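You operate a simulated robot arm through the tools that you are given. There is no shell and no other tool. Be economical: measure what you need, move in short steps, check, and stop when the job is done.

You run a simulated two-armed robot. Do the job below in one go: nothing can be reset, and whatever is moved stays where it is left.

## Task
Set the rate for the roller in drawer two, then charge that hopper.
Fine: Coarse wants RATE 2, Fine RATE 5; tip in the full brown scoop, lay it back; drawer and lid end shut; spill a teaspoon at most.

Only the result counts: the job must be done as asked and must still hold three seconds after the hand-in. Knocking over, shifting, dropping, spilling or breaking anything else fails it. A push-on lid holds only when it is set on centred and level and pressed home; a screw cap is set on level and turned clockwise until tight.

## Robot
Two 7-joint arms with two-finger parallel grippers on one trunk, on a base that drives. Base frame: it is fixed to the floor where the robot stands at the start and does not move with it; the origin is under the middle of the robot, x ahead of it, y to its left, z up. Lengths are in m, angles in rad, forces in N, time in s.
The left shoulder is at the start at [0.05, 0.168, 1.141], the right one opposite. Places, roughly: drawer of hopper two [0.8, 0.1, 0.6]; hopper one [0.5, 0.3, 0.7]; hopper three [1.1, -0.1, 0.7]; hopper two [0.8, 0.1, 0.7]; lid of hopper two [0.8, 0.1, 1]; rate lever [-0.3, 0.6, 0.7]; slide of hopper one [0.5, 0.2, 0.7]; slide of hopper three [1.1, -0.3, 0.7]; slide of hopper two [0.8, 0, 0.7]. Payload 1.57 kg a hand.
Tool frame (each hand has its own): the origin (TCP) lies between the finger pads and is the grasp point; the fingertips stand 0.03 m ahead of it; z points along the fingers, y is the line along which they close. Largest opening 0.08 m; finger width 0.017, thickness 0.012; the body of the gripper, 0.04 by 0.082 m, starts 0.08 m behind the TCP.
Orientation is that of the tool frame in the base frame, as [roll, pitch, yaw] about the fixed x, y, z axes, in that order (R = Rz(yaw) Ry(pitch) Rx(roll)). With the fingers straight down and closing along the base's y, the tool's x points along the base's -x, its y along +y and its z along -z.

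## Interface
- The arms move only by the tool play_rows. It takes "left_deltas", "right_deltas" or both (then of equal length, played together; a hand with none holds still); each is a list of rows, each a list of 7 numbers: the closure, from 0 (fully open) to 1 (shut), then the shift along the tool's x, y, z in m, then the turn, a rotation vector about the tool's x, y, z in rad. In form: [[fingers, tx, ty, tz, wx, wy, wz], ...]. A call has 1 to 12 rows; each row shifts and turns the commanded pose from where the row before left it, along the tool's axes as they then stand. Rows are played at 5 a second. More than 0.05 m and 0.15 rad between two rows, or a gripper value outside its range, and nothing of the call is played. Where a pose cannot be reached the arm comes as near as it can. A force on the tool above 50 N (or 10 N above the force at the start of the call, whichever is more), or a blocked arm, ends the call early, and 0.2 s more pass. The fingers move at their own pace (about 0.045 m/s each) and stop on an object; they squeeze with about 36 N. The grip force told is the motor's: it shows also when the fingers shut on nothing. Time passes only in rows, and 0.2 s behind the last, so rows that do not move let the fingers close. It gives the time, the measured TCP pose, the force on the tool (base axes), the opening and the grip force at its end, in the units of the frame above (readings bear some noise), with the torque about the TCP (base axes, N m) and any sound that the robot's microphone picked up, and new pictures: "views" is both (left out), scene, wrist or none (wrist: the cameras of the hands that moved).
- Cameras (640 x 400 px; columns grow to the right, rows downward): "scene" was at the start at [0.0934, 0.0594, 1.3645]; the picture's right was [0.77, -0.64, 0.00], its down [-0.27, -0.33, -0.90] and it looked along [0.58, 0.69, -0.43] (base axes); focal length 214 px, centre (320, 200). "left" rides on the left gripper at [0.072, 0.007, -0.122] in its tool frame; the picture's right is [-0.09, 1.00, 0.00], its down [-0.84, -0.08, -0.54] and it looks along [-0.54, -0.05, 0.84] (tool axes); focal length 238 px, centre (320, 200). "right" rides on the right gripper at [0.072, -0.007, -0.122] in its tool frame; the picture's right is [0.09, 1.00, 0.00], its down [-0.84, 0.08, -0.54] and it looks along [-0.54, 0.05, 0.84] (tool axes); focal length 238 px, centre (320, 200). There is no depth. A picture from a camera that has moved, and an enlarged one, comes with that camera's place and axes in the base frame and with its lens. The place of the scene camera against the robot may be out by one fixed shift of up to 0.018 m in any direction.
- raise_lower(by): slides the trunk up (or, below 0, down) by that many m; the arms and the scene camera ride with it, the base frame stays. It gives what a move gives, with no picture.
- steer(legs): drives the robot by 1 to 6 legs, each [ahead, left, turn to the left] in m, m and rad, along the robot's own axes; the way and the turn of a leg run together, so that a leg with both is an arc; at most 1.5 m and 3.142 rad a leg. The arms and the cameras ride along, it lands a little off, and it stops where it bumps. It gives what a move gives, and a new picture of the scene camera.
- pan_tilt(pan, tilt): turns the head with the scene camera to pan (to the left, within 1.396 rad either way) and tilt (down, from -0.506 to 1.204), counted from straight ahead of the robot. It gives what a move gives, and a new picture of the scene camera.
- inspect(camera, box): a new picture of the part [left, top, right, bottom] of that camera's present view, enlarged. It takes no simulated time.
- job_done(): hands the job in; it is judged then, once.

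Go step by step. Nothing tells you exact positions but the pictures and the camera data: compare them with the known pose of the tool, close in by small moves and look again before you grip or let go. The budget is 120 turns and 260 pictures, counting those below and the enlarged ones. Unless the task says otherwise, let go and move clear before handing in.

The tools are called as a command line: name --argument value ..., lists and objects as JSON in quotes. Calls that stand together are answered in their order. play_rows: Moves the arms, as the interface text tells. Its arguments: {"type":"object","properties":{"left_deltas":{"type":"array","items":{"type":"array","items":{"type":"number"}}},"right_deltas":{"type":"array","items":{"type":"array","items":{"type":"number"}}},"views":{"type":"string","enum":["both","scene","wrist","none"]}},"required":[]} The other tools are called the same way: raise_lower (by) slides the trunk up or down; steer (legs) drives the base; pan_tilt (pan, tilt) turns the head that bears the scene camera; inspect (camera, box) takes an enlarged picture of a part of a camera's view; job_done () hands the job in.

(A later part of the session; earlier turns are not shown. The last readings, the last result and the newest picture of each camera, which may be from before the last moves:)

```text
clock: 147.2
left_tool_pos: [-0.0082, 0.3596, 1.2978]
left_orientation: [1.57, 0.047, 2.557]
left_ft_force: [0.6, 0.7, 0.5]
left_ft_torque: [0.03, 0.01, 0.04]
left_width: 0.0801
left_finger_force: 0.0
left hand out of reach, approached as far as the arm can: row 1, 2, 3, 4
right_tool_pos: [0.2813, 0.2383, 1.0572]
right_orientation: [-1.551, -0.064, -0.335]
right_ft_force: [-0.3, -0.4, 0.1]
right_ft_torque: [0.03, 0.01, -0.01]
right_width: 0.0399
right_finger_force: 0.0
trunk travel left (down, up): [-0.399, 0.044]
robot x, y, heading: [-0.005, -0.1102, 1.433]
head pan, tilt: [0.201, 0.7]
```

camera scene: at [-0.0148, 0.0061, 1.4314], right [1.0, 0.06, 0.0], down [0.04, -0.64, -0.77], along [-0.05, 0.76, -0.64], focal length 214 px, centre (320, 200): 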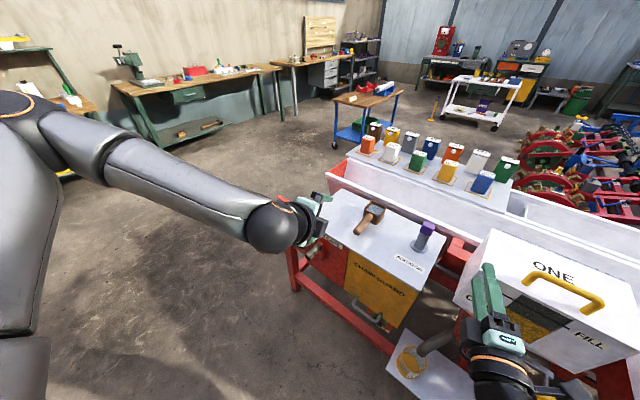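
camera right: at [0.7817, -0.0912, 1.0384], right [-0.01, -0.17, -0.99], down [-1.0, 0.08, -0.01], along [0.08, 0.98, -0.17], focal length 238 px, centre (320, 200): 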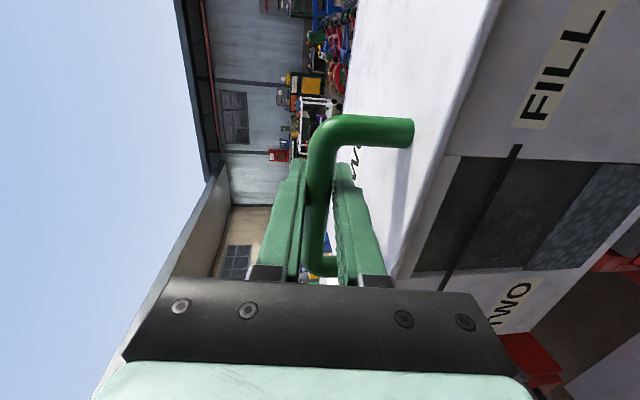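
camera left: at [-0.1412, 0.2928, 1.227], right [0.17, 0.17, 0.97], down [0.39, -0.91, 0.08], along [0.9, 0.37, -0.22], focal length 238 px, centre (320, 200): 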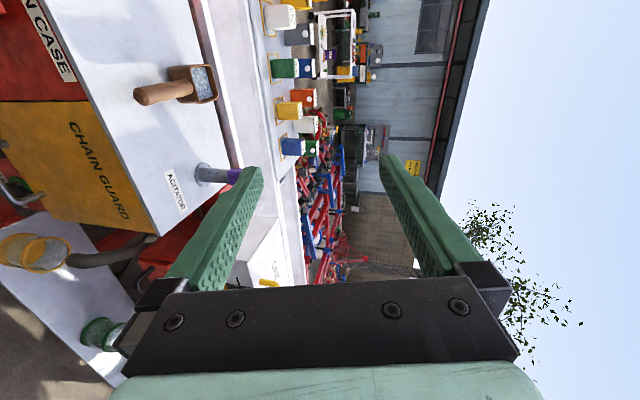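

Level pitch works at z≈1.30. Test how low the hand can go with ~0.1 rad down-pitch.

play_rows --left_deltas '[[0.3, 0, -0.03, 0, 0.1, 0, 0], [0.3, 0, -0.03, 0, 0, 0, 0], [0.3, 0, 0, 0, 0, 0, 0]]' --views "none"

raise_lower --by -0.36

play_rows --left_deltas '[[0.3, 0, 0, 0, 0, 0, 0]]' --views "both"

```text
clock: 148.0
left_tool_pos: [-0.0067, 0.3531, 1.2504]
left_orientation: [1.676, 0.046, 2.558]
left_ft_force: [0.0, 0.6, -0.7]
left_ft_torque: [0.0, 0.01, 0.01]
left_width: 0.0562
left_finger_force: 0.1
left hand out of reach, approached as far as the arm can: row 2
right_tool_pos: [0.282, 0.2388, 1.0564]
right_orientation: [-1.551, -0.063, -0.333]
right_ft_force: [0.0, -0.2, -1.4]
right_ft_torque: [-0.04, 0.01, 0.02]
right_width: 0.0399
right_finger_force: 0.0
trunk travel left (down, up): [-0.399, 0.044]
robot x, y, heading: [-0.0091, -0.1062, 1.429]
head pan, tilt: [0.201, 0.7]
```

```text
clock: 151.5
left_tool_pos: [-0.0063, 0.3517, 0.8895]
left_orientation: [1.676, 0.046, 2.563]
left_ft_force: [-0.4, 0.8, -0.2]
left_ft_torque: [-0.03, 0.01, 0.0]
left_width: 0.056
left_finger_force: 0.0
right_tool_pos: [0.2813, 0.2396, 0.6973]
right_orientation: [-1.551, -0.066, -0.335]
right_ft_force: [-0.5, 0.6, 0.0]
right_ft_torque: [-0.01, -0.01, -0.02]
right_width: 0.04
right_finger_force: 0.2
trunk travel left (down, up): [-0.039, 0.404]
robot x, y, heading: [-0.0068, -0.1062, 1.436]
head pan, tilt: [0.201, 0.7]
```

```text
clock: 151.9
left_tool_pos: [-0.0083, 0.3518, 0.8902]
left_orientation: [1.676, 0.046, 2.559]
left_ft_force: [-0.1, 0.3, 0.3]
left_ft_torque: [0.02, -0.02, -0.03]
left_width: 0.0559
left_finger_force: 0.1
right_tool_pos: [0.2814, 0.2392, 0.6972]
right_orientation: [-1.551, -0.063, -0.333]
right_ft_force: [0.8, -1.4, 0.0]
right_ft_torque: [0.01, 0.04, -0.02]
right_width: 0.0401
right_finger_force: 0.0
trunk travel left (down, up): [-0.039, 0.404]
robot x, y, heading: [-0.0114, -0.1067, 1.435]
head pan, tilt: [0.201, 0.7]
camera scene: at [-0.0149, 0.0062, 1.0714], right [1.0, 0.06, 0.0], down [0.04, -0.64, -0.76], along [-0.05, 0.76, -0.64], focal length 214 px, centre (320, 200)
camera left: at [-0.1359, 0.2912, 0.9061], right [0.1, 0.06, 0.99], down [0.4, -0.92, 0.02], along [0.91, 0.39, -0.11], focal length 238 px, centre (320, 200)
```

scene: 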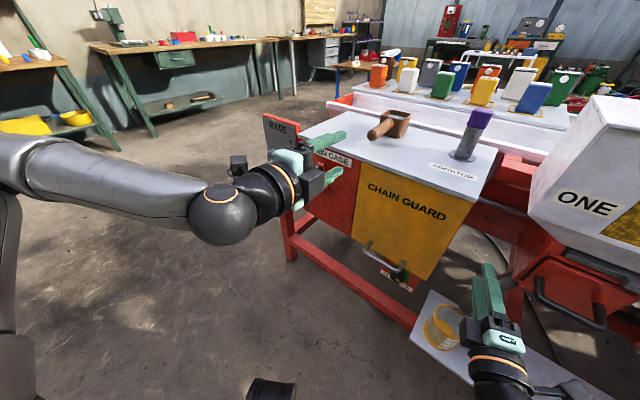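
left: 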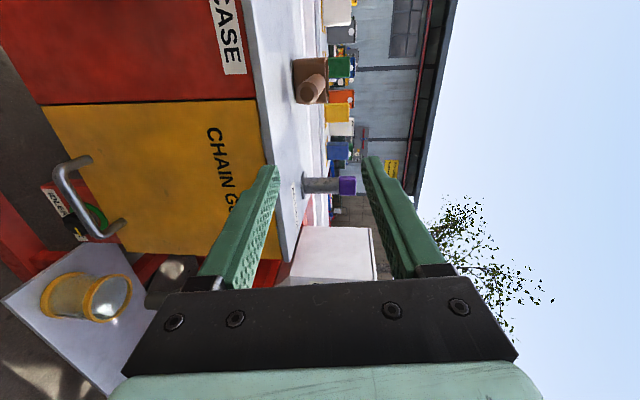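

Handle end seen end-on; heading aligned. Offset: 2 cm left, 23 cm ahead. Advance part way with the arm.

play_rows --left_deltas '[[0.3, 0.011, 0, 0.02, 0, 0, 0], [0.3, 0.011, 0, 0.02, 0, 0, 0], [0.3, 0, 0, 0.03, 0, 0, 0], [0.3, 0, 0, 0, 0, 0, 0]]' --views "wrist"

```text
clock: 152.9
left_tool_pos: [0.0115, 0.4208, 0.895]
left_orientation: [1.686, 0.045, 2.562]
left_ft_force: [0.3, 0.3, 0.2]
left_ft_torque: [-0.02, 0.01, -0.03]
left_width: 0.056
left_finger_force: 0.1
left hand out of reach, approached as far as the arm can: row 1, 2, 3
right_tool_pos: [0.2813, 0.239, 0.6962]
right_orientation: [-1.55, -0.063, -0.333]
right_ft_force: [0.1, -1.1, 0.6]
right_ft_torque: [-0.01, 0.01, 0.04]
right_width: 0.0401
right_finger_force: 0.1
trunk travel left (down, up): [-0.039, 0.404]
robot x, y, heading: [-0.0083, -0.1085, 1.427]
head pan, tilt: [0.201, 0.7]
camera left: at [-0.1155, 0.36, 0.9122], right [0.1, 0.07, 0.99], down [0.4, -0.92, 0.02], along [0.91, 0.39, -0.12], focal length 238 px, centre (320, 200)
```

left: 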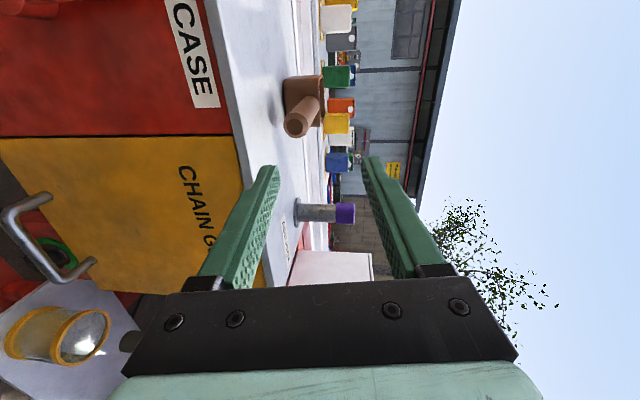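

Lateral is right. Lower the trunk 3.2 cm and drive 12 cm along the handle's heading.

raise_lower --by -0.032

steer --legs '[[0.1086, -0.051, 0]]'

play_rows --left_deltas '[[0.3, 0, 0, 0, 0, 0, 0]]' --views "wrist"

```text
clock: 153.7
left_tool_pos: [0.0121, 0.421, 0.8632]
left_orientation: [1.684, 0.046, 2.561]
left_ft_force: [0.3, 0.8, -0.1]
left_ft_torque: [0.02, 0.0, -0.04]
left_width: 0.0561
left_finger_force: 0.0
right_tool_pos: [0.2807, 0.2389, 0.6642]
right_orientation: [-1.551, -0.063, -0.334]
right_ft_force: [-0.1, 0.2, 0.4]
right_ft_torque: [0.02, 0.0, 0.01]
right_width: 0.0398
right_finger_force: 0.0
trunk travel left (down, up): [-0.007, 0.436]
robot x, y, heading: [-0.0097, -0.105, 1.434]
head pan, tilt: [0.201, 0.7]
```

```text
clock: 154.9
left_tool_pos: [0.0758, 0.5231, 0.8623]
left_orientation: [1.685, 0.045, 2.565]
left_ft_force: [1.1, 0.3, 0.1]
left_ft_torque: [-0.04, 0.02, -0.02]
left_width: 0.0561
left_finger_force: 0.2
right_tool_pos: [0.3439, 0.3426, 0.6641]
right_orientation: [-1.551, -0.063, -0.331]
right_ft_force: [0.0, 0.3, -1.3]
right_ft_torque: [0.0, 0.0, 0.01]
right_width: 0.04
right_finger_force: 0.1
trunk travel left (down, up): [-0.007, 0.436]
robot x, y, heading: [0.0552, -0.0031, 1.437]
head pan, tilt: [0.201, 0.7]
camera scene: at [0.0488, 0.1084, 1.0394], right [1.0, 0.06, 0.0], down [0.04, -0.64, -0.77], along [-0.05, 0.76, -0.64], focal length 214 px, centre (320, 200)
```

scene: 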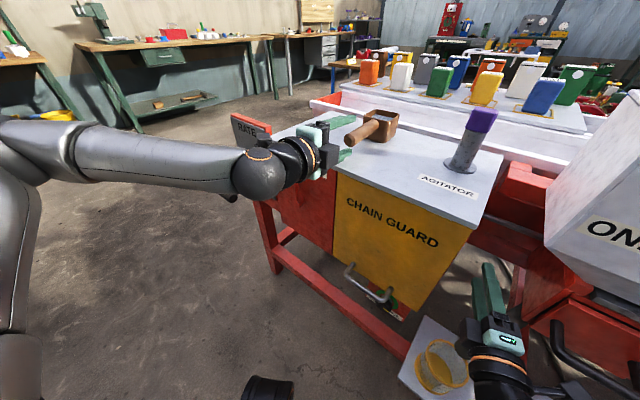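

```text
clock: 155.3
left_tool_pos: [0.0764, 0.5234, 0.8624]
left_orientation: [1.684, 0.046, 2.564]
left_ft_force: [0.5, 0.0, 0.3]
left_ft_torque: [0.0, 0.03, -0.01]
left_width: 0.0563
left_finger_force: 0.1
right_tool_pos: [0.346, 0.3418, 0.6649]
right_orientation: [-1.552, -0.062, -0.332]
right_ft_force: [-0.2, 0.9, -0.2]
right_ft_torque: [0.01, -0.01, -0.04]
right_width: 0.0403
right_finger_force: 0.0
trunk travel left (down, up): [-0.007, 0.436]
robot x, y, heading: [0.0528, -0.0055, 1.436]
head pan, tilt: [0.201, 0.7]
camera left: at [-0.0529, 0.4617, 0.8803], right [0.1, 0.07, 0.99], down [0.4, -0.92, 0.02], along [0.91, 0.4, -0.12], focal length 238 px, centre (320, 200)
```

left: 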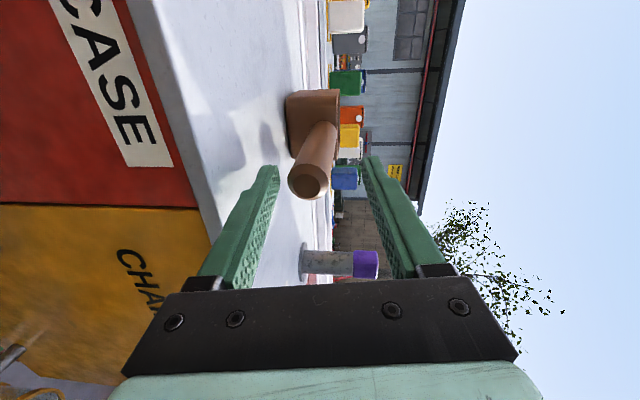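

Handle end is right at the TCP, centred between the fingers. Advance 4.5 cm.

play_rows --left_deltas '[[0.3, 0, -0.001, 0.015, 0, 0, 0], [0.3, 0, -0.001, 0.015, 0, 0, 0], [0.3, 0, -0.001, 0.015, 0, 0, 0], [0.3, 0, 0, 0, 0, 0, 0]]' --views "wrist"

```text
clock: 156.3
left_tool_pos: [0.1011, 0.5597, 0.8613]
left_orientation: [1.691, 0.046, 2.567]
left_ft_force: [-0.5, -1.1, 0.2]
left_ft_torque: [0.0, 0.01, 0.0]
left_width: 0.0557
left_finger_force: 0.0
left hand out of reach, approached as far as the arm can: row 3
right_tool_pos: [0.3456, 0.342, 0.6656]
right_orientation: [-1.551, -0.062, -0.331]
right_ft_force: [-1.3, -0.1, -0.2]
right_ft_torque: [0.0, -0.01, 0.02]
right_width: 0.0402
right_finger_force: 0.1
trunk travel left (down, up): [-0.007, 0.436]
robot x, y, heading: [0.0578, -0.0084, 1.432]
head pan, tilt: [0.201, 0.7]
camera left: at [-0.0273, 0.4992, 0.8797], right [0.11, 0.07, 0.99], down [0.4, -0.91, 0.03], along [0.91, 0.4, -0.13], focal length 238 px, centre (320, 200)
```

left: 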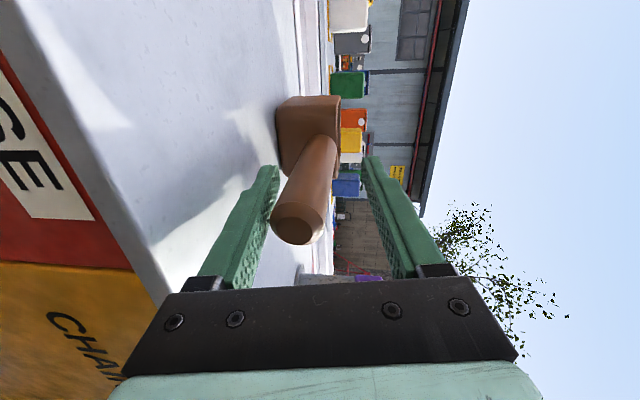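

Lower 6 mm to centre on the handle, then close.

raise_lower --by -0.006

play_rows --left_deltas '[[0.5, 0, 0, 0, 0, 0, 0], [0.7, 0, 0, 0, 0, 0, 0], [1, 0, 0, 0, 0, 0, 0], [1, 0, 0, 0, 0, 0, 0], [1, 0, 0, 0, 0, 0, 0]]' --views "wrist"

inspect --camera "scene" --box '[280, 80, 440, 200]'

```text
clock: 156.9
left_tool_pos: [0.1015, 0.5607, 0.8541]
left_orientation: [1.691, 0.045, 2.564]
left_ft_force: [-0.4, 0.7, 0.0]
left_ft_torque: [0.01, 0.0, -0.02]
left_width: 0.0559
left_finger_force: 0.1
right_tool_pos: [0.3438, 0.3423, 0.6589]
right_orientation: [-1.552, -0.062, -0.331]
right_ft_force: [-0.4, -0.2, -0.2]
right_ft_torque: [0.07, 0.02, -0.02]
right_width: 0.04
right_finger_force: 0.0
trunk travel left (down, up): [-0.001, 0.442]
robot x, y, heading: [0.0538, -0.0029, 1.433]
head pan, tilt: [0.201, 0.7]
```

```text
clock: 158.1
left_tool_pos: [0.1009, 0.5598, 0.8605]
left_orientation: [1.681, 0.042, 2.566]
left_ft_force: [2.6, 4.0, 12.2]
left_ft_torque: [1.76, -1.29, 0.07]
left_width: 0.0306
left_finger_force: 35.9
right_tool_pos: [0.3451, 0.3427, 0.6583]
right_orientation: [-1.55, -0.063, -0.332]
right_ft_force: [0.1, 0.4, -0.1]
right_ft_torque: [0.01, 0.0, 0.0]
right_width: 0.0402
right_finger_force: 0.0
trunk travel left (down, up): [-0.001, 0.442]
robot x, y, heading: [0.0553, -0.0027, 1.436]
head pan, tilt: [0.201, 0.7]
camera left: at [-0.0273, 0.4986, 0.8769], right [0.1, 0.07, 0.99], down [0.4, -0.91, 0.02], along [0.91, 0.4, -0.12], focal length 238 px, centre (320, 200)
```

left: 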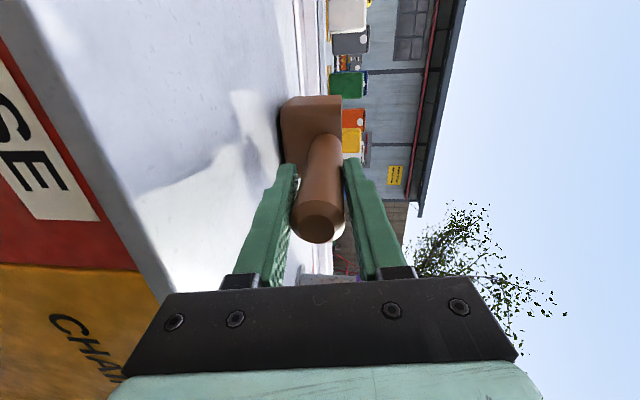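

```text
3.33 times, centred on (360, 140) of scene
camera zoom: at [0.0488, 0.1078, 1.0337], right [1.0, 0.06, 0.0], down [0.04, -0.64, -0.77], along [-0.05, 0.76, -0.64], focal length 715 px, centre (187, 400)
```

zoom: 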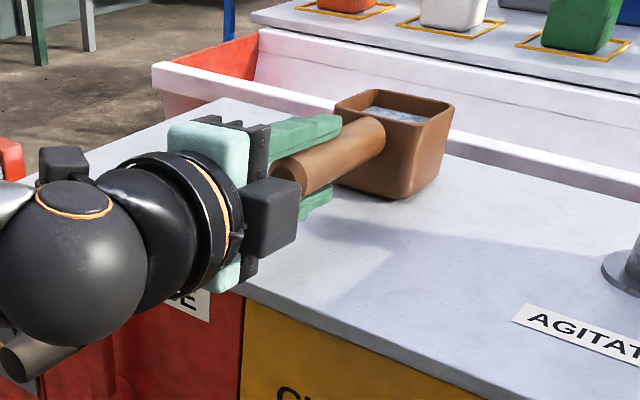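

Gripped. Lift gently by the trunk and check level.

raise_lower --by 0.08

inspect --camera "scene" --box '[280, 80, 440, 200]'

inspect --camera "left" --box '[220, 60, 420, 260]'

```text
clock: 159.3
left_tool_pos: [0.1015, 0.5605, 0.9351]
left_orientation: [1.693, 0.046, 2.567]
left_ft_force: [0.2, -0.1, -2.3]
left_ft_torque: [-0.35, 0.22, -0.01]
left_width: 0.0266
left_finger_force: 35.2
right_tool_pos: [0.3446, 0.3427, 0.7391]
right_orientation: [-1.551, -0.062, -0.331]
right_ft_force: [-0.9, -0.2, -0.2]
right_ft_torque: [-0.01, 0.02, 0.01]
right_width: 0.0399
right_finger_force: 0.1
trunk travel left (down, up): [-0.081, 0.362]
robot x, y, heading: [0.0537, -0.0026, 1.437]
head pan, tilt: [0.201, 0.7]
```

```text
3.33 times, centred on (360, 140) of scene
camera zoom: at [0.0488, 0.1087, 1.1133], right [1.0, 0.06, 0.0], down [0.04, -0.64, -0.76], along [-0.05, 0.76, -0.64], focal length 715 px, centre (187, 400)
```

zoom: 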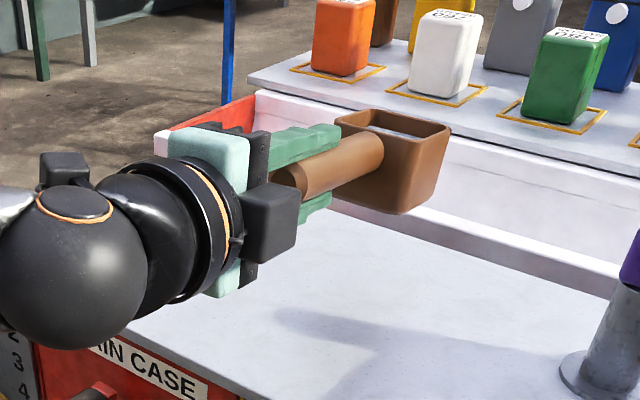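

```text
2.00 times, centred on (320, 160) of left
camera zoom: at [-0.0272, 0.4991, 0.9531], right [0.11, 0.08, 0.99], down [0.4, -0.91, 0.03], along [0.91, 0.4, -0.13], focal length 477 px, centre (320, 280)
```

zoom: 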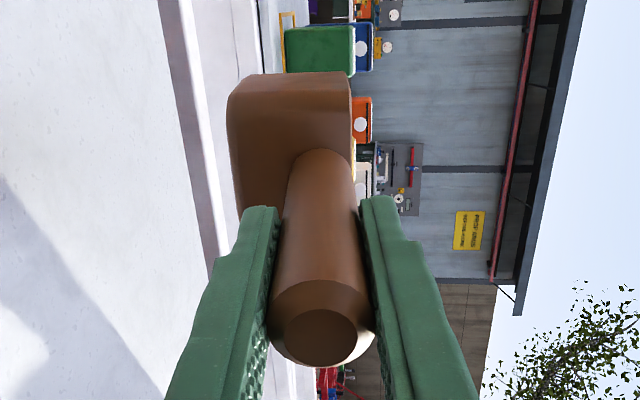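

Scoop lifted cleanly. Raise the trunk, level the scoop, and retract the arm ~9 cm.

raise_lower --by 0.2

play_rows --left_deltas '[[1, 0, 0.003, -0.02, -0.03, 0, 0], [1, 0, 0.003, -0.02, -0.03, 0, 0], [1, 0, 0.002, -0.02, -0.03, 0, 0], [1, 0, 0, -0.02, 0, 0, 0], [1, 0, 0, -0.01, 0, 0, 0], [1, 0, 0, 0, 0, 0, 0]]' --views "both"

```text
clock: 161.4
left_tool_pos: [0.101, 0.5614, 1.1353]
left_orientation: [1.692, 0.044, 2.565]
left_ft_force: [0.3, 0.4, -2.0]
left_ft_torque: [0.02, 0.03, -0.02]
left_width: 0.0267
left_finger_force: 36.2
right_tool_pos: [0.3451, 0.3418, 0.939]
right_orientation: [-1.552, -0.064, -0.332]
right_ft_force: [-0.3, -0.1, 0.1]
right_ft_torque: [-0.01, -0.03, -0.02]
right_width: 0.0399
right_finger_force: 0.1
trunk travel left (down, up): [-0.281, 0.162]
robot x, y, heading: [0.053, -0.0039, 1.438]
head pan, tilt: [0.201, 0.7]
```

```text
clock: 162.8
left_tool_pos: [0.0495, 0.4847, 1.1735]
left_orientation: [1.603, 0.044, 2.564]
left_ft_force: [-0.8, 0.1, -2.7]
left_ft_torque: [-0.35, 0.24, 0.0]
left_width: 0.0269
left_finger_force: 36.4
left hand out of reach, approached as far as the arm can: row 1, 2, 3
right_tool_pos: [0.3448, 0.342, 0.9383]
right_orientation: [-1.552, -0.063, -0.332]
right_ft_force: [1.3, 0.2, 0.0]
right_ft_torque: [-0.05, -0.03, 0.02]
right_width: 0.0399
right_finger_force: 0.1
trunk travel left (down, up): [-0.281, 0.162]
robot x, y, heading: [0.0548, -0.0047, 1.439]
head pan, tilt: [0.201, 0.7]
camera scene: at [0.0488, 0.1087, 1.3134], right [1.0, 0.06, 0.0], down [0.04, -0.64, -0.76], along [-0.05, 0.76, -0.64], focal length 214 px, centre (320, 200)
camera left: at [-0.0789, 0.4208, 1.1803], right [0.06, 0.0, 1.0], down [0.41, -0.91, -0.02], along [0.91, 0.41, -0.05], focal length 238 px, centre (320, 200)
```

scene: 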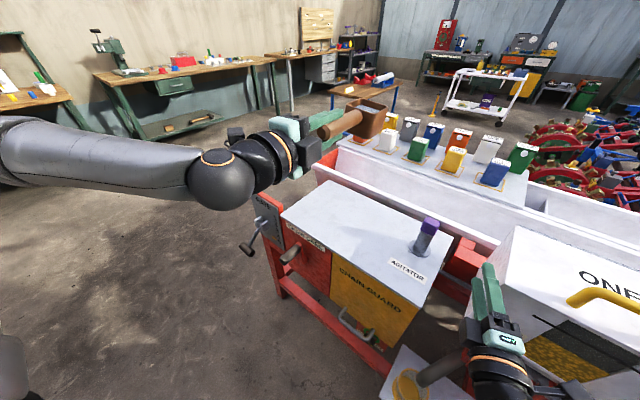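
left: 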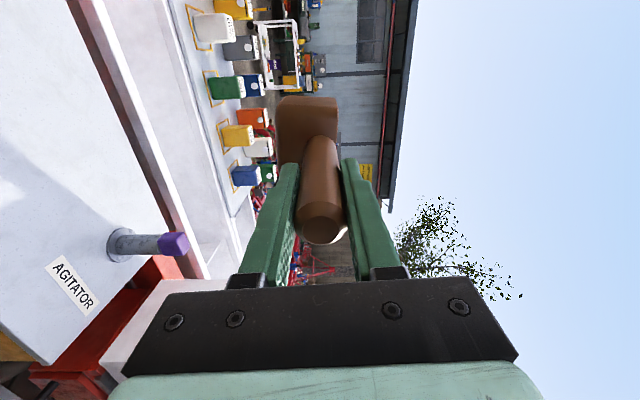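

Scoop is level and full. Drive back, turn to face the hoppers, and shift right to hopper two.

steer --legs '[[-0.3, 0, 0], [0, 0, -0.509], [-0.06, -0.397, 0]]'

raise_lower --by -0.07

pan_tilt --pan -0.05 --tilt 0.6

```text
clock: 168.5
left_tool_pos: [0.5394, -0.1692, 1.1732]
left_orientation: [1.602, 0.045, 2.056]
left_ft_force: [0.6, 0.5, -2.1]
left_ft_torque: [-0.13, 0.24, -0.02]
left_width: 0.0265
left_finger_force: 36.0
right_tool_pos: [0.7286, -0.4377, 0.9389]
right_orientation: [-1.551, -0.063, -0.841]
right_ft_force: [-0.4, -0.8, -0.3]
right_ft_torque: [0.0, -0.02, 0.01]
right_width: 0.0403
right_finger_force: 0.0
trunk travel left (down, up): [-0.281, 0.162]
robot x, y, heading: [0.3058, -0.6005, 0.923]
head pan, tilt: [0.201, 0.7]
camera scene: at [0.3606, -0.5007, 1.3134], right [0.9, -0.43, 0.0], down [-0.28, -0.58, -0.76], along [0.33, 0.69, -0.64], focal length 214 px, centre (320, 200)
```

scene: 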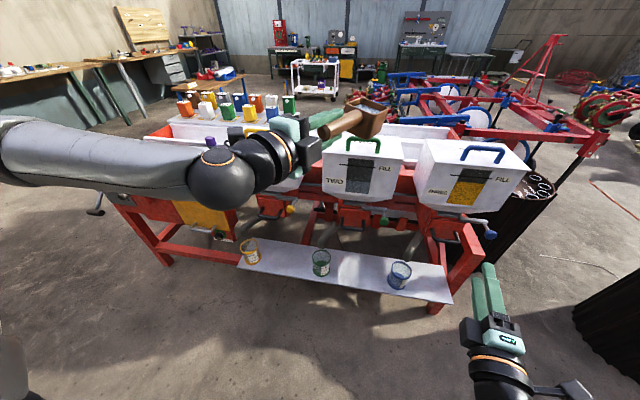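

```text
clock: 169.6
left_tool_pos: [0.5399, -0.1696, 1.1038]
left_orientation: [1.602, 0.046, 2.055]
left_ft_force: [-0.4, 0.1, -2.2]
left_ft_torque: [-0.1, 0.2, 0.01]
left_width: 0.0265
left_finger_force: 35.8
right_tool_pos: [0.7275, -0.4367, 0.8692]
right_orientation: [-1.552, -0.062, -0.841]
right_ft_force: [0.1, 0.1, -0.3]
right_ft_torque: [0.03, -0.05, 0.03]
right_width: 0.0399
right_finger_force: 0.0
trunk travel left (down, up): [-0.211, 0.232]
robot x, y, heading: [0.3034, -0.5969, 0.926]
head pan, tilt: [0.201, 0.7]
```

```text
clock: 170.3
left_tool_pos: [0.5382, -0.1693, 1.1022]
left_orientation: [1.601, 0.046, 2.054]
left_ft_force: [1.0, -0.5, -2.9]
left_ft_torque: [-0.11, 0.21, 0.02]
left_width: 0.0269
left_finger_force: 36.0
right_tool_pos: [0.7282, -0.4379, 0.8696]
right_orientation: [-1.55, -0.065, -0.841]
right_ft_force: [-0.1, 0.4, -0.3]
right_ft_torque: [-0.02, -0.01, 0.04]
right_width: 0.0402
right_finger_force: 0.0
trunk travel left (down, up): [-0.211, 0.232]
robot x, y, heading: [0.3025, -0.5985, 0.926]
head pan, tilt: [-0.051, 0.6]
camera scene: at [0.3804, -0.5093, 1.252], right [0.77, -0.64, 0.0], down [-0.36, -0.43, -0.82], along [0.53, 0.63, -0.57], focal length 214 px, centre (320, 200)
```

scene: 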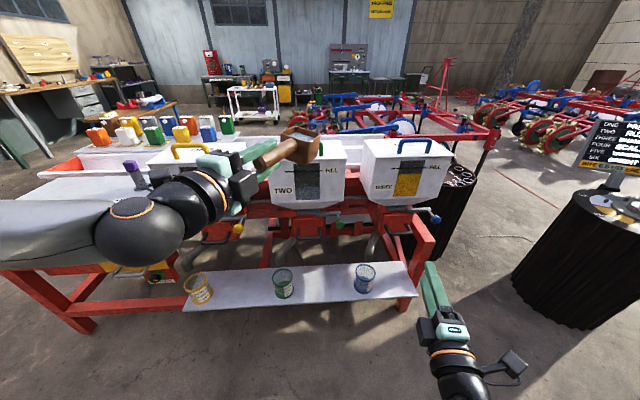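

Move the scoop aside to the left while the right hand shifts to line up with the lid bar at z≈1.03.

play_rows --left_deltas '[[1, 0.023, 0, -0.019, 0, 0, 0], [1, 0.023, 0, -0.019, 0, 0, 0], [1, 0.023, 0, -0.019, 0, 0, 0], [1, 0.023, 0, -0.019, 0, 0, 0], [1, 0.023, 0, -0.019, 0, 0, 0], [1, 0.023, 0, -0.019, 0, 0, 0], [1, 0.022, 0, -0.017, 0, 0, 0], [1, 0, 0, 0, 0, 0, 0]]' --right_deltas '[[0.4, 0, 0, 0, 0, -0.1, 0.03], [0.4, 0, 0, 0, 0, -0.1, 0.03], [0.5, -0.035, -0.027, 0, 0, 0, 0], [0.5, -0.035, -0.027, 0, 0, 0, 0], [0.5, -0.035, -0.027, 0, 0, 0, 0], [0.5, -0.035, -0.027, 0, 0, 0, 0], [0.5, -0.035, -0.027, 0, 0, 0, 0], [0.5, -0.035, -0.027, 0, 0, 0, 0]]' --views "both"

```text
clock: 171.7
left_tool_pos: [0.3995, -0.1074, 1.0745]
left_orientation: [1.677, 0.079, 2.042]
left_ft_force: [0.1, 0.0, -1.5]
left_ft_torque: [-0.09, 0.24, 0.01]
left_width: 0.0268
left_finger_force: 35.8
left hand out of reach, approached as far as the arm can: row 6
right_tool_pos: [0.7268, -0.3765, 0.9453]
right_orientation: [-1.501, -0.06, -0.873]
right_ft_force: [0.1, -0.4, 0.3]
right_ft_torque: [0.02, 0.0, 0.01]
right_width: 0.0398
right_finger_force: 0.0
right hand out of reach, approached as far as the arm can: row 3, 4
trunk travel left (down, up): [-0.211, 0.232]
robot x, y, heading: [0.3053, -0.5955, 0.93]
head pan, tilt: [-0.051, 0.6]
stopped in row 6 (right hand): the arm was blocked; the commanded pose is now the measured one
camera scene: at [0.3807, -0.5094, 1.252], right [0.77, -0.64, 0.0], down [-0.36, -0.43, -0.82], along [0.53, 0.63, -0.57], focal length 214 px, centre (320, 200)
camera right: at [0.6777, -0.5109, 0.9472], right [0.15, -0.07, -0.99], down [-0.94, 0.29, -0.16], along [0.3, 0.95, -0.02], focal length 238 px, centre (320, 200)
camera left: at [0.2563, -0.0982, 1.0887], right [0.1, 0.04, 0.99], down [-0.11, -0.99, 0.05], along [0.99, -0.11, -0.1], focal length 238 px, centre (320, 200)
```

scene: 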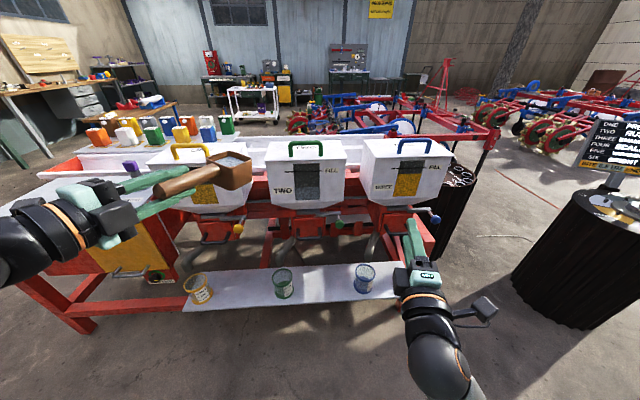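
right: 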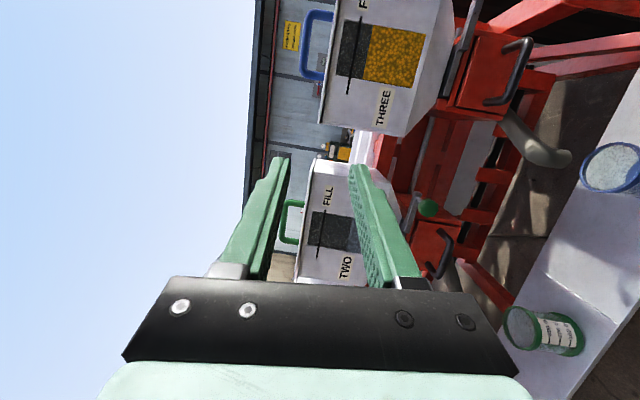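
left: 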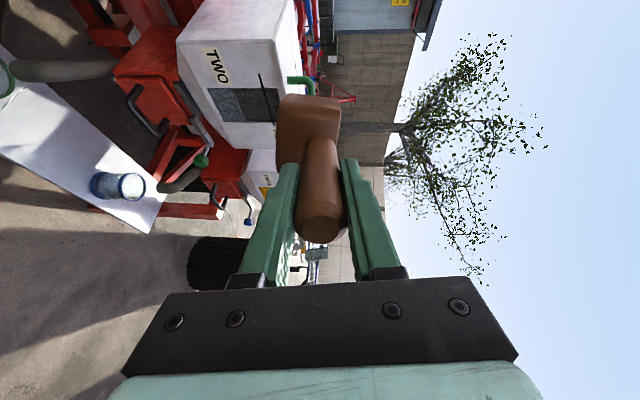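

Right arm was too folded; extend it forward first, then sideways and up.

play_rows --right_deltas '[[0.5, 0, 0, 0.04, 0, 0, 0], [0.5, 0, 0, 0.04, 0, 0, 0], [0.5, 0, 0, 0.04, 0, 0, 0], [0.5, 0, 0, 0, 0, -0.1, 0.03], [0.5, 0, 0, 0, 0.04, -0.1, 0.03], [0.5, -0.035, -0.02, 0, 0, -0.05, 0], [0.5, -0.035, -0.02, 0, 0, 0, 0], [0.5, -0.035, -0.02, 0, 0, 0, 0], [0.5, -0.035, -0.02, 0, 0, 0, 0], [0.5, -0.03, -0.01, 0, 0, 0, 0], [0.5, 0, 0, 0, 0, 0, 0]]' --views "wrist"

```text
clock: 174.1
left_tool_pos: [0.3985, -0.1069, 1.0751]
left_orientation: [1.676, 0.08, 2.043]
left_ft_force: [-0.2, -0.1, -3.2]
left_ft_torque: [-0.06, 0.21, -0.02]
left_width: 0.027
left_finger_force: 36.3
right_tool_pos: [0.6734, -0.2052, 1.0365]
right_orientation: [-1.469, -0.022, -0.618]
right_ft_force: [0.5, -0.8, -0.4]
right_ft_torque: [-0.02, 0.0, 0.0]
right_width: 0.0398
right_finger_force: 0.0
trunk travel left (down, up): [-0.211, 0.232]
robot x, y, heading: [0.3061, -0.5955, 0.928]
head pan, tilt: [-0.051, 0.6]
camera right: at [0.6607, -0.3474, 1.0318], right [0.15, 0.02, -0.99], down [-0.99, 0.05, -0.15], along [0.05, 1.0, 0.02], focal length 238 px, centre (320, 200)
```

right: 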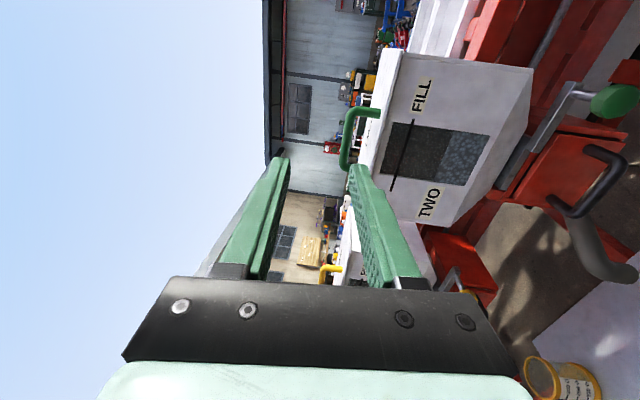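

Correct the right tool's pitch and offsets, retract a bit, shift the scoop a little further left, then drive ahead.

play_rows --left_deltas '[[1, 0.018, 0, -0.009, 0, 0, 0], [1, 0.018, 0, -0.009, 0, 0, 0], [1, 0.018, 0, -0.008, 0, 0, 0], [1, 0, 0, 0, 0, 0, 0], [1, 0, 0, 0, 0, 0, 0]]' --right_deltas '[[0.5, -0.01, 0, 0, -0.1, 0, 0.02], [0.5, -0.01, 0, 0, -0.1, 0, 0], [0.5, -0.008, 0, -0.03, 0, 0.02, 0], [0.5, 0, 0, -0.03, 0, 0, 0], [0.5, 0, 0, -0.02, 0, 0, 0]]' --views "none"

steer --legs '[[0.27, 0, 0]]'

play_rows --right_deltas '[[0.5, 0, 0, 0, 0, 0, 0]]' --views "wrist"

```text
clock: 175.5
left_tool_pos: [0.3515, -0.0729, 1.0826]
left_orientation: [1.682, 0.081, 2.046]
left_ft_force: [-0.2, -0.1, -2.5]
left_ft_torque: [-0.13, 0.22, -0.01]
left_width: 0.0268
left_finger_force: 36.2
left hand out of reach, approached as far as the arm can: row 2, 3
right_tool_pos: [0.6207, -0.263, 1.0728]
right_orientation: [-1.58, -0.048, -0.681]
right_ft_force: [-0.6, 0.4, 0.5]
right_ft_torque: [0.01, 0.02, -0.01]
right_width: 0.0401
right_finger_force: 0.0
trunk travel left (down, up): [-0.211, 0.232]
robot x, y, heading: [0.3019, -0.5975, 0.924]
head pan, tilt: [-0.051, 0.6]
stopped in row 5 (right hand): the arm was blocked; the commanded pose is now the measured one
```

```text
clock: 177.4
left_tool_pos: [0.5185, 0.1443, 1.0841]
left_orientation: [1.683, 0.081, 2.04]
left_ft_force: [0.0, -0.3, -1.9]
left_ft_torque: [-0.08, 0.21, 0.03]
left_width: 0.0266
left_finger_force: 36.0
right_tool_pos: [0.7867, -0.046, 1.0721]
right_orientation: [-1.583, -0.047, -0.684]
right_ft_force: [-0.3, -0.3, 0.7]
right_ft_torque: [0.01, -0.01, 0.0]
right_width: 0.0403
right_finger_force: 0.0
trunk travel left (down, up): [-0.211, 0.232]
robot x, y, heading: [0.474, -0.3844, 0.917]
head pan, tilt: [-0.051, 0.6]
camera scene: at [0.5456, -0.2921, 1.252], right [0.76, -0.65, 0.0], down [-0.36, -0.43, -0.82], along [0.53, 0.63, -0.57], focal length 214 px, centre (320, 200)
```

scene: 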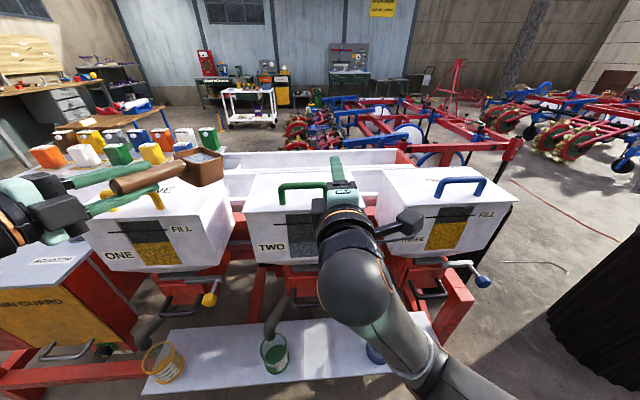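

```text
clock: 177.8
left_tool_pos: [0.5188, 0.1437, 1.0839]
left_orientation: [1.683, 0.082, 2.04]
left_ft_force: [0.4, 0.4, -2.5]
left_ft_torque: [-0.13, 0.26, 0.02]
left_width: 0.0266
left_finger_force: 36.0
right_tool_pos: [0.7861, -0.0457, 1.0724]
right_orientation: [-1.581, -0.049, -0.686]
right_ft_force: [-0.6, 0.2, 0.1]
right_ft_torque: [-0.02, -0.04, -0.01]
right_width: 0.0401
right_finger_force: 0.1
trunk travel left (down, up): [-0.211, 0.232]
robot x, y, heading: [0.469, -0.3803, 0.919]
head pan, tilt: [-0.051, 0.6]
camera right: at [0.7643, -0.1866, 1.0826], right [0.1, -0.1, -0.99], down [-0.99, 0.11, -0.11], along [0.12, 0.99, -0.09], focal length 238 px, centre (320, 200)
```

right: 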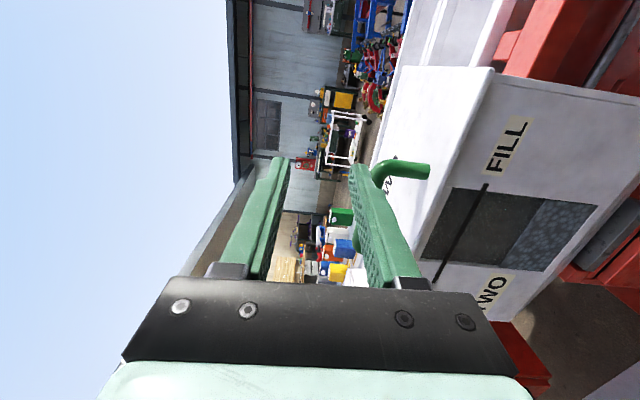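

Lower the right hand to bar height in front of it, with slight down-pitch.

play_rows --right_deltas '[[0.5, -0.008, 0.02, 0, -0.05, -0.02, 0.02], [0.5, -0.008, 0.02, 0, -0.05, -0.02, 0.02], [0.5, -0.008, 0.018, 0, 0, 0, 0], [0.5, 0, 0, 0, 0, 0, 0]]' --views "wrist"

```text
clock: 179.0
left_tool_pos: [0.5189, 0.1438, 1.0835]
left_orientation: [1.684, 0.082, 2.04]
left_ft_force: [-0.2, -0.4, -2.9]
left_ft_torque: [-0.13, 0.25, -0.02]
left_width: 0.0264
left_finger_force: 36.0
right_tool_pos: [0.7784, -0.0355, 1.0516]
right_orientation: [-1.576, -0.023, -0.674]
right_ft_force: [-0.6, -0.7, 0.3]
right_ft_torque: [0.02, 0.0, 0.01]
right_width: 0.0402
right_finger_force: 0.1
trunk travel left (down, up): [-0.211, 0.232]
robot x, y, heading: [0.4683, -0.3799, 0.928]
head pan, tilt: [-0.051, 0.6]
stopped in row 4 (right hand): the arm was blocked; the commanded pose is now the measured one
camera right: at [0.758, -0.1772, 1.0597], right [0.09, -0.08, -0.99], down [-0.99, 0.1, -0.09], along [0.1, 0.99, -0.07], focal length 238 px, centre (320, 200)
```

right: 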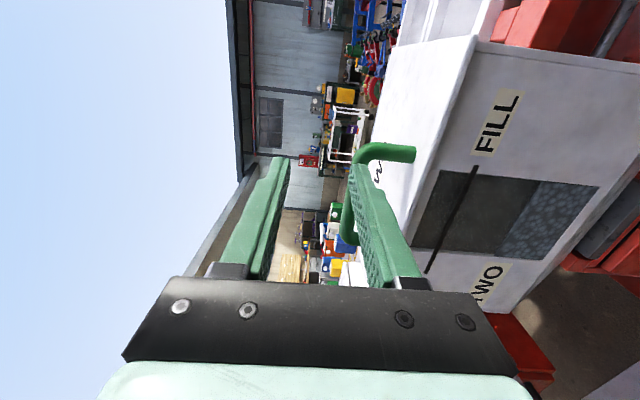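

Folded arm blocks again: back the base 6 cm so the arm works more extended.

steer --legs '[[-0.07, 0, 0]]'

play_rows --right_deltas '[[0.5, 0, 0, 0.03, 0, 0, 0], [0.5, 0, 0.01, 0.03, -0.06, 0, 0], [0.5, -0.003, 0.015, 0, -0.06, -0.02, 0.02], [0.5, -0.003, 0.013, 0, 0, -0.02, 0], [0.5, 0, 0, 0, 0, 0, 0]]' --views "wrist"

```text
clock: 180.0
left_tool_pos: [0.4756, 0.089, 1.0845]
left_orientation: [1.683, 0.082, 2.042]
left_ft_force: [-0.3, -0.6, -3.2]
left_ft_torque: [-0.11, 0.19, 0.02]
left_width: 0.0265
left_finger_force: 35.9
right_tool_pos: [0.7357, -0.0907, 1.0521]
right_orientation: [-1.577, -0.023, -0.671]
right_ft_force: [1.0, 0.3, 0.4]
right_ft_torque: [0.0, 0.02, -0.02]
right_width: 0.0403
right_finger_force: 0.1
trunk travel left (down, up): [-0.211, 0.232]
robot x, y, heading: [0.4282, -0.4363, 0.923]
head pan, tilt: [-0.051, 0.6]
camera scene: at [0.5031, -0.3478, 1.2521], right [0.76, -0.64, 0.0], down [-0.36, -0.43, -0.83], along [0.53, 0.63, -0.56], focal length 214 px, centre (320, 200)
```

scene: 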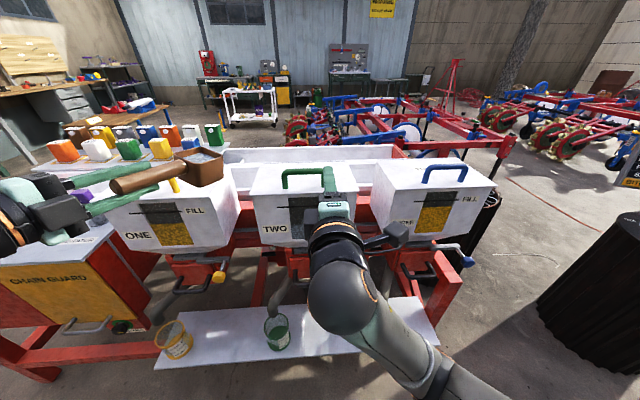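

```text
clock: 181.2
left_tool_pos: [0.4755, 0.0887, 1.0847]
left_orientation: [1.684, 0.081, 2.042]
left_ft_force: [0.2, 0.1, -2.5]
left_ft_torque: [-0.1, 0.22, 0.01]
left_width: 0.0267
left_finger_force: 35.7
right_tool_pos: [0.7697, -0.0434, 1.0122]
right_orientation: [-1.696, 0.004, -0.633]
right_ft_force: [-1.2, 0.1, -0.2]
right_ft_torque: [0.02, -0.05, -0.02]
right_width: 0.04
right_finger_force: 0.1
trunk travel left (down, up): [-0.211, 0.232]
robot x, y, heading: [0.4254, -0.4335, 0.925]
head pan, tilt: [-0.051, 0.6]
camera right: at [0.7547, -0.1837, 1.0334], right [0.0, -0.15, -0.99], down [-1.0, 0.05, -0.01], along [0.06, 0.99, -0.15], focal length 238 px, centre (320, 200)
```

right: 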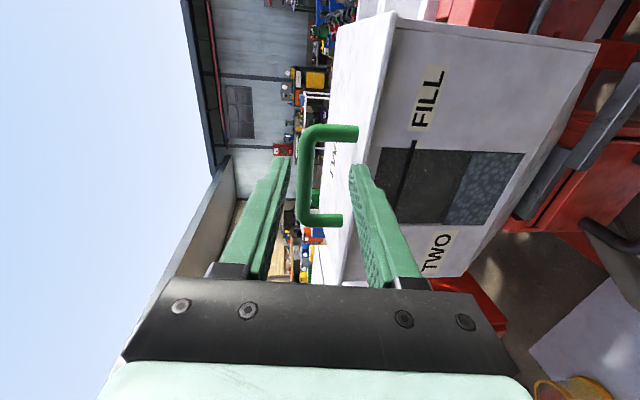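

Bar at the right height. Advance 9 cm keeping level and grip right of the bar's centre.

play_rows --right_deltas '[[0.5, -0.006, -0.0037, 0.03, 0, 0, 0], [0.5, -0.006, -0.0037, 0.03, 0, 0, 0], [0.5, 0, -0.0037, 0.031, 0, 0, 0], [0.6, 0, 0, 0, 0, 0, 0], [1, 0, 0, 0, 0, 0, 0], [1, 0, 0, 0, 0, 0, 0], [1, 0, 0, 0, 0, 0, 0], [1, 0, 0, 0, 0, 0, 0]]' --views "wrist"

```text
clock: 183.0
left_tool_pos: [0.4767, 0.0881, 1.0825]
left_orientation: [1.682, 0.083, 2.042]
left_ft_force: [0.7, -0.1, -2.3]
left_ft_torque: [-0.08, 0.19, 0.03]
left_width: 0.0265
left_finger_force: 35.9
right_tool_pos: [0.8109, 0.0377, 1.011]
right_orientation: [-1.697, 0.004, -0.634]
right_ft_force: [-0.9, 0.7, -2.8]
right_ft_torque: [0.2, 0.3, 0.1]
right_width: 0.0155
right_finger_force: 31.1
trunk travel left (down, up): [-0.211, 0.232]
robot x, y, heading: [0.4306, -0.4322, 0.923]
head pan, tilt: [-0.051, 0.6]
camera right: at [0.7973, -0.1022, 1.0325], right [0.0, -0.15, -0.99], down [-1.0, 0.05, -0.01], along [0.05, 0.99, -0.15], focal length 238 px, centre (320, 200)
```

right: 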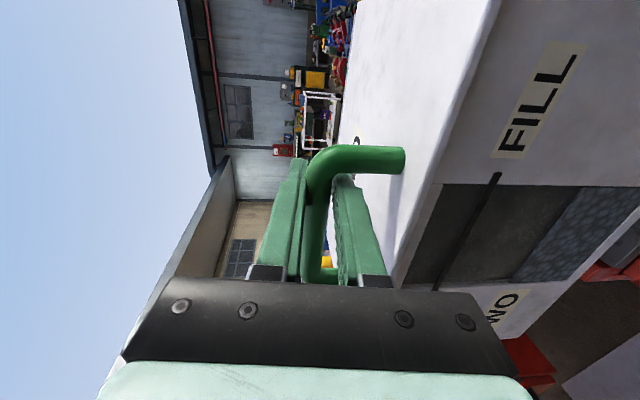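

Gripped. Lift the lid along its arc with the tool pitching alongside.

play_rows --right_deltas '[[1, 0, -0.0147, 0.004, -0.1, 0, 0], [1, 0, -0.0147, 0.004, -0.1, 0, 0], [1, 0, -0.0147, 0.004, -0.1, 0, 0], [1, 0, -0.0147, 0.004, -0.1, 0, 0], [1, 0, -0.0147, 0.004, -0.1, 0, 0], [1, 0, -0.0147, 0.004, -0.1, 0, 0], [1, 0, -0.0147, 0.004, -0.1, 0, 0], [1, 0, 0, 0, 0, 0, 0]]' --views "scene"

```text
clock: 184.8
left_tool_pos: [0.4744, 0.088, 1.0838]
left_orientation: [1.681, 0.081, 2.042]
left_ft_force: [-0.4, 0.1, -1.9]
left_ft_torque: [-0.07, 0.21, 0.0]
left_width: 0.0266
left_finger_force: 36.0
right_tool_pos: [0.8483, 0.0893, 1.0991]
right_orientation: [-2.391, 0.004, -0.632]
right_ft_force: [-10.2, -1.2, 8.8]
right_ft_torque: [0.25, 0.24, -0.06]
right_width: 0.0156
right_finger_force: 31.1
trunk travel left (down, up): [-0.211, 0.232]
robot x, y, heading: [0.4308, -0.4346, 0.921]
head pan, tilt: [-0.051, 0.6]
camera scene: at [0.5014, -0.3484, 1.2524], right [0.76, -0.64, 0.0], down [-0.36, -0.43, -0.83], along [0.53, 0.63, -0.56], focal length 214 px, centre (320, 200)
```

scene: 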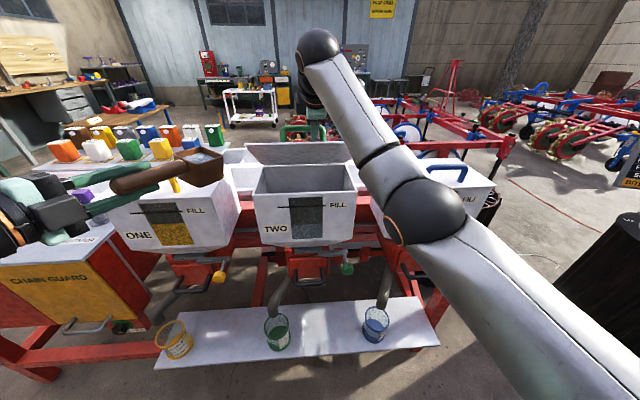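

play_rows --right_deltas '[[1, 0, -0.012, 0.0035, -0.08, 0, 0], [1, 0, -0.012, 0.004, -0.08, 0, 0], [1, 0, 0, 0, 0, 0, 0]]' --views "none"

steer --legs '[[0.06, 0, 0]]'

```text
clock: 185.6
left_tool_pos: [0.4728, 0.0914, 1.0817]
left_orientation: [1.68, 0.085, 2.042]
left_ft_force: [-0.1, -0.8, -1.9]
left_ft_torque: [-0.07, 0.21, 0.0]
left_width: 0.0264
left_finger_force: 36.2
right_tool_pos: [0.8394, 0.0724, 1.0807]
right_orientation: [-2.56, 0.007, -0.623]
right_ft_force: [-19.4, 20.4, -2.3]
right_ft_torque: [0.66, 0.49, -0.21]
right_width: 0.0157
right_finger_force: 31.2
right hand out of reach, approached as far as the arm can: row 1, 2
trunk travel left (down, up): [-0.211, 0.232]
robot x, y, heading: [0.4287, -0.4367, 0.93]
head pan, tilt: [-0.051, 0.6]
```

```text
clock: 186.6
left_tool_pos: [0.5093, 0.1377, 1.0833]
left_orientation: [1.679, 0.086, 2.043]
left_ft_force: [0.4, -0.2, -2.3]
left_ft_torque: [-0.07, 0.22, -0.01]
left_width: 0.0263
left_finger_force: 36.2
right_tool_pos: [0.8735, 0.1193, 1.0844]
right_orientation: [-2.554, 0.005, -0.619]
right_ft_force: [-28.5, 17.8, 11.6]
right_ft_torque: [0.04, -0.28, -0.93]
right_width: 0.0159
right_finger_force: 31.8
trunk travel left (down, up): [-0.211, 0.232]
robot x, y, heading: [0.464, -0.3873, 0.925]
head pan, tilt: [-0.051, 0.6]
camera scene: at [0.5349, -0.2987, 1.2521], right [0.76, -0.64, 0.0], down [-0.36, -0.43, -0.83], along [0.53, 0.63, -0.56], focal length 214 px, centre (320, 200)
```

scene: 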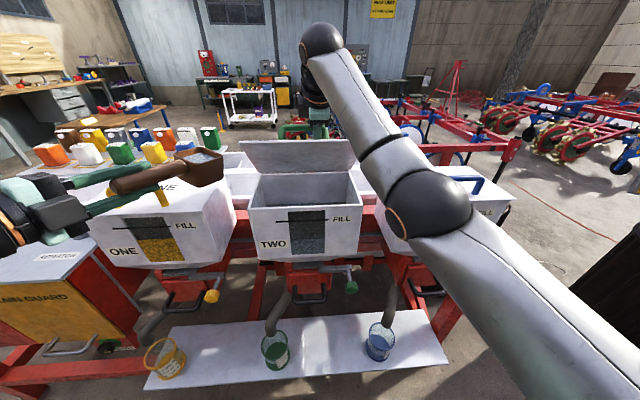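

Shift to relieve the side force and push the lid further back.

play_rows --right_deltas '[[1, -0.006, -0.0158, 0.0033, 0.04, 0, 0], [1, -0.004, -0.0158, 0.0043, 0.04, 0, 0], [1, 0, -0.0158, 0.005, 0, 0, 0], [1, 0, 0, 0, 0, 0, 0]]' --views "both"

```text
clock: 187.6
left_tool_pos: [0.5084, 0.1355, 1.084]
left_orientation: [1.681, 0.082, 2.041]
left_ft_force: [-0.3, 0.1, -1.8]
left_ft_torque: [-0.11, 0.22, -0.01]
left_width: 0.0266
left_finger_force: 35.9
right_tool_pos: [0.8871, 0.1398, 1.0939]
right_orientation: [-2.468, 0.008, -0.615]
right_ft_force: [-7.2, -0.4, 9.9]
right_ft_torque: [-0.21, -0.15, -0.78]
right_width: 0.0156
right_finger_force: 31.4
right hand out of reach, approached as far as the arm can: row 2, 3
trunk travel left (down, up): [-0.211, 0.232]
robot x, y, heading: [0.4613, -0.3906, 0.919]
head pan, tilt: [-0.051, 0.6]
camera scene: at [0.5376, -0.3008, 1.2523], right [0.77, -0.64, 0.0], down [-0.36, -0.43, -0.83], along [0.53, 0.63, -0.56], focal length 214 px, centre (320, 200)
camera right: at [0.9054, 0.0398, 1.1922], right [-0.38, -0.69, -0.62], down [-0.91, 0.16, 0.38], along [-0.17, 0.71, -0.68], focal length 238 px, centre (320, 200)
```

scene: 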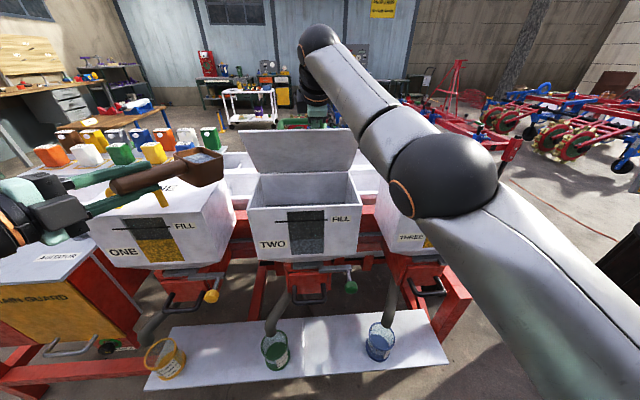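
right: 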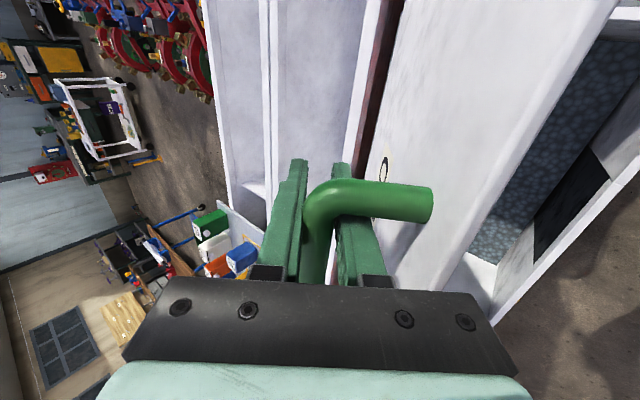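

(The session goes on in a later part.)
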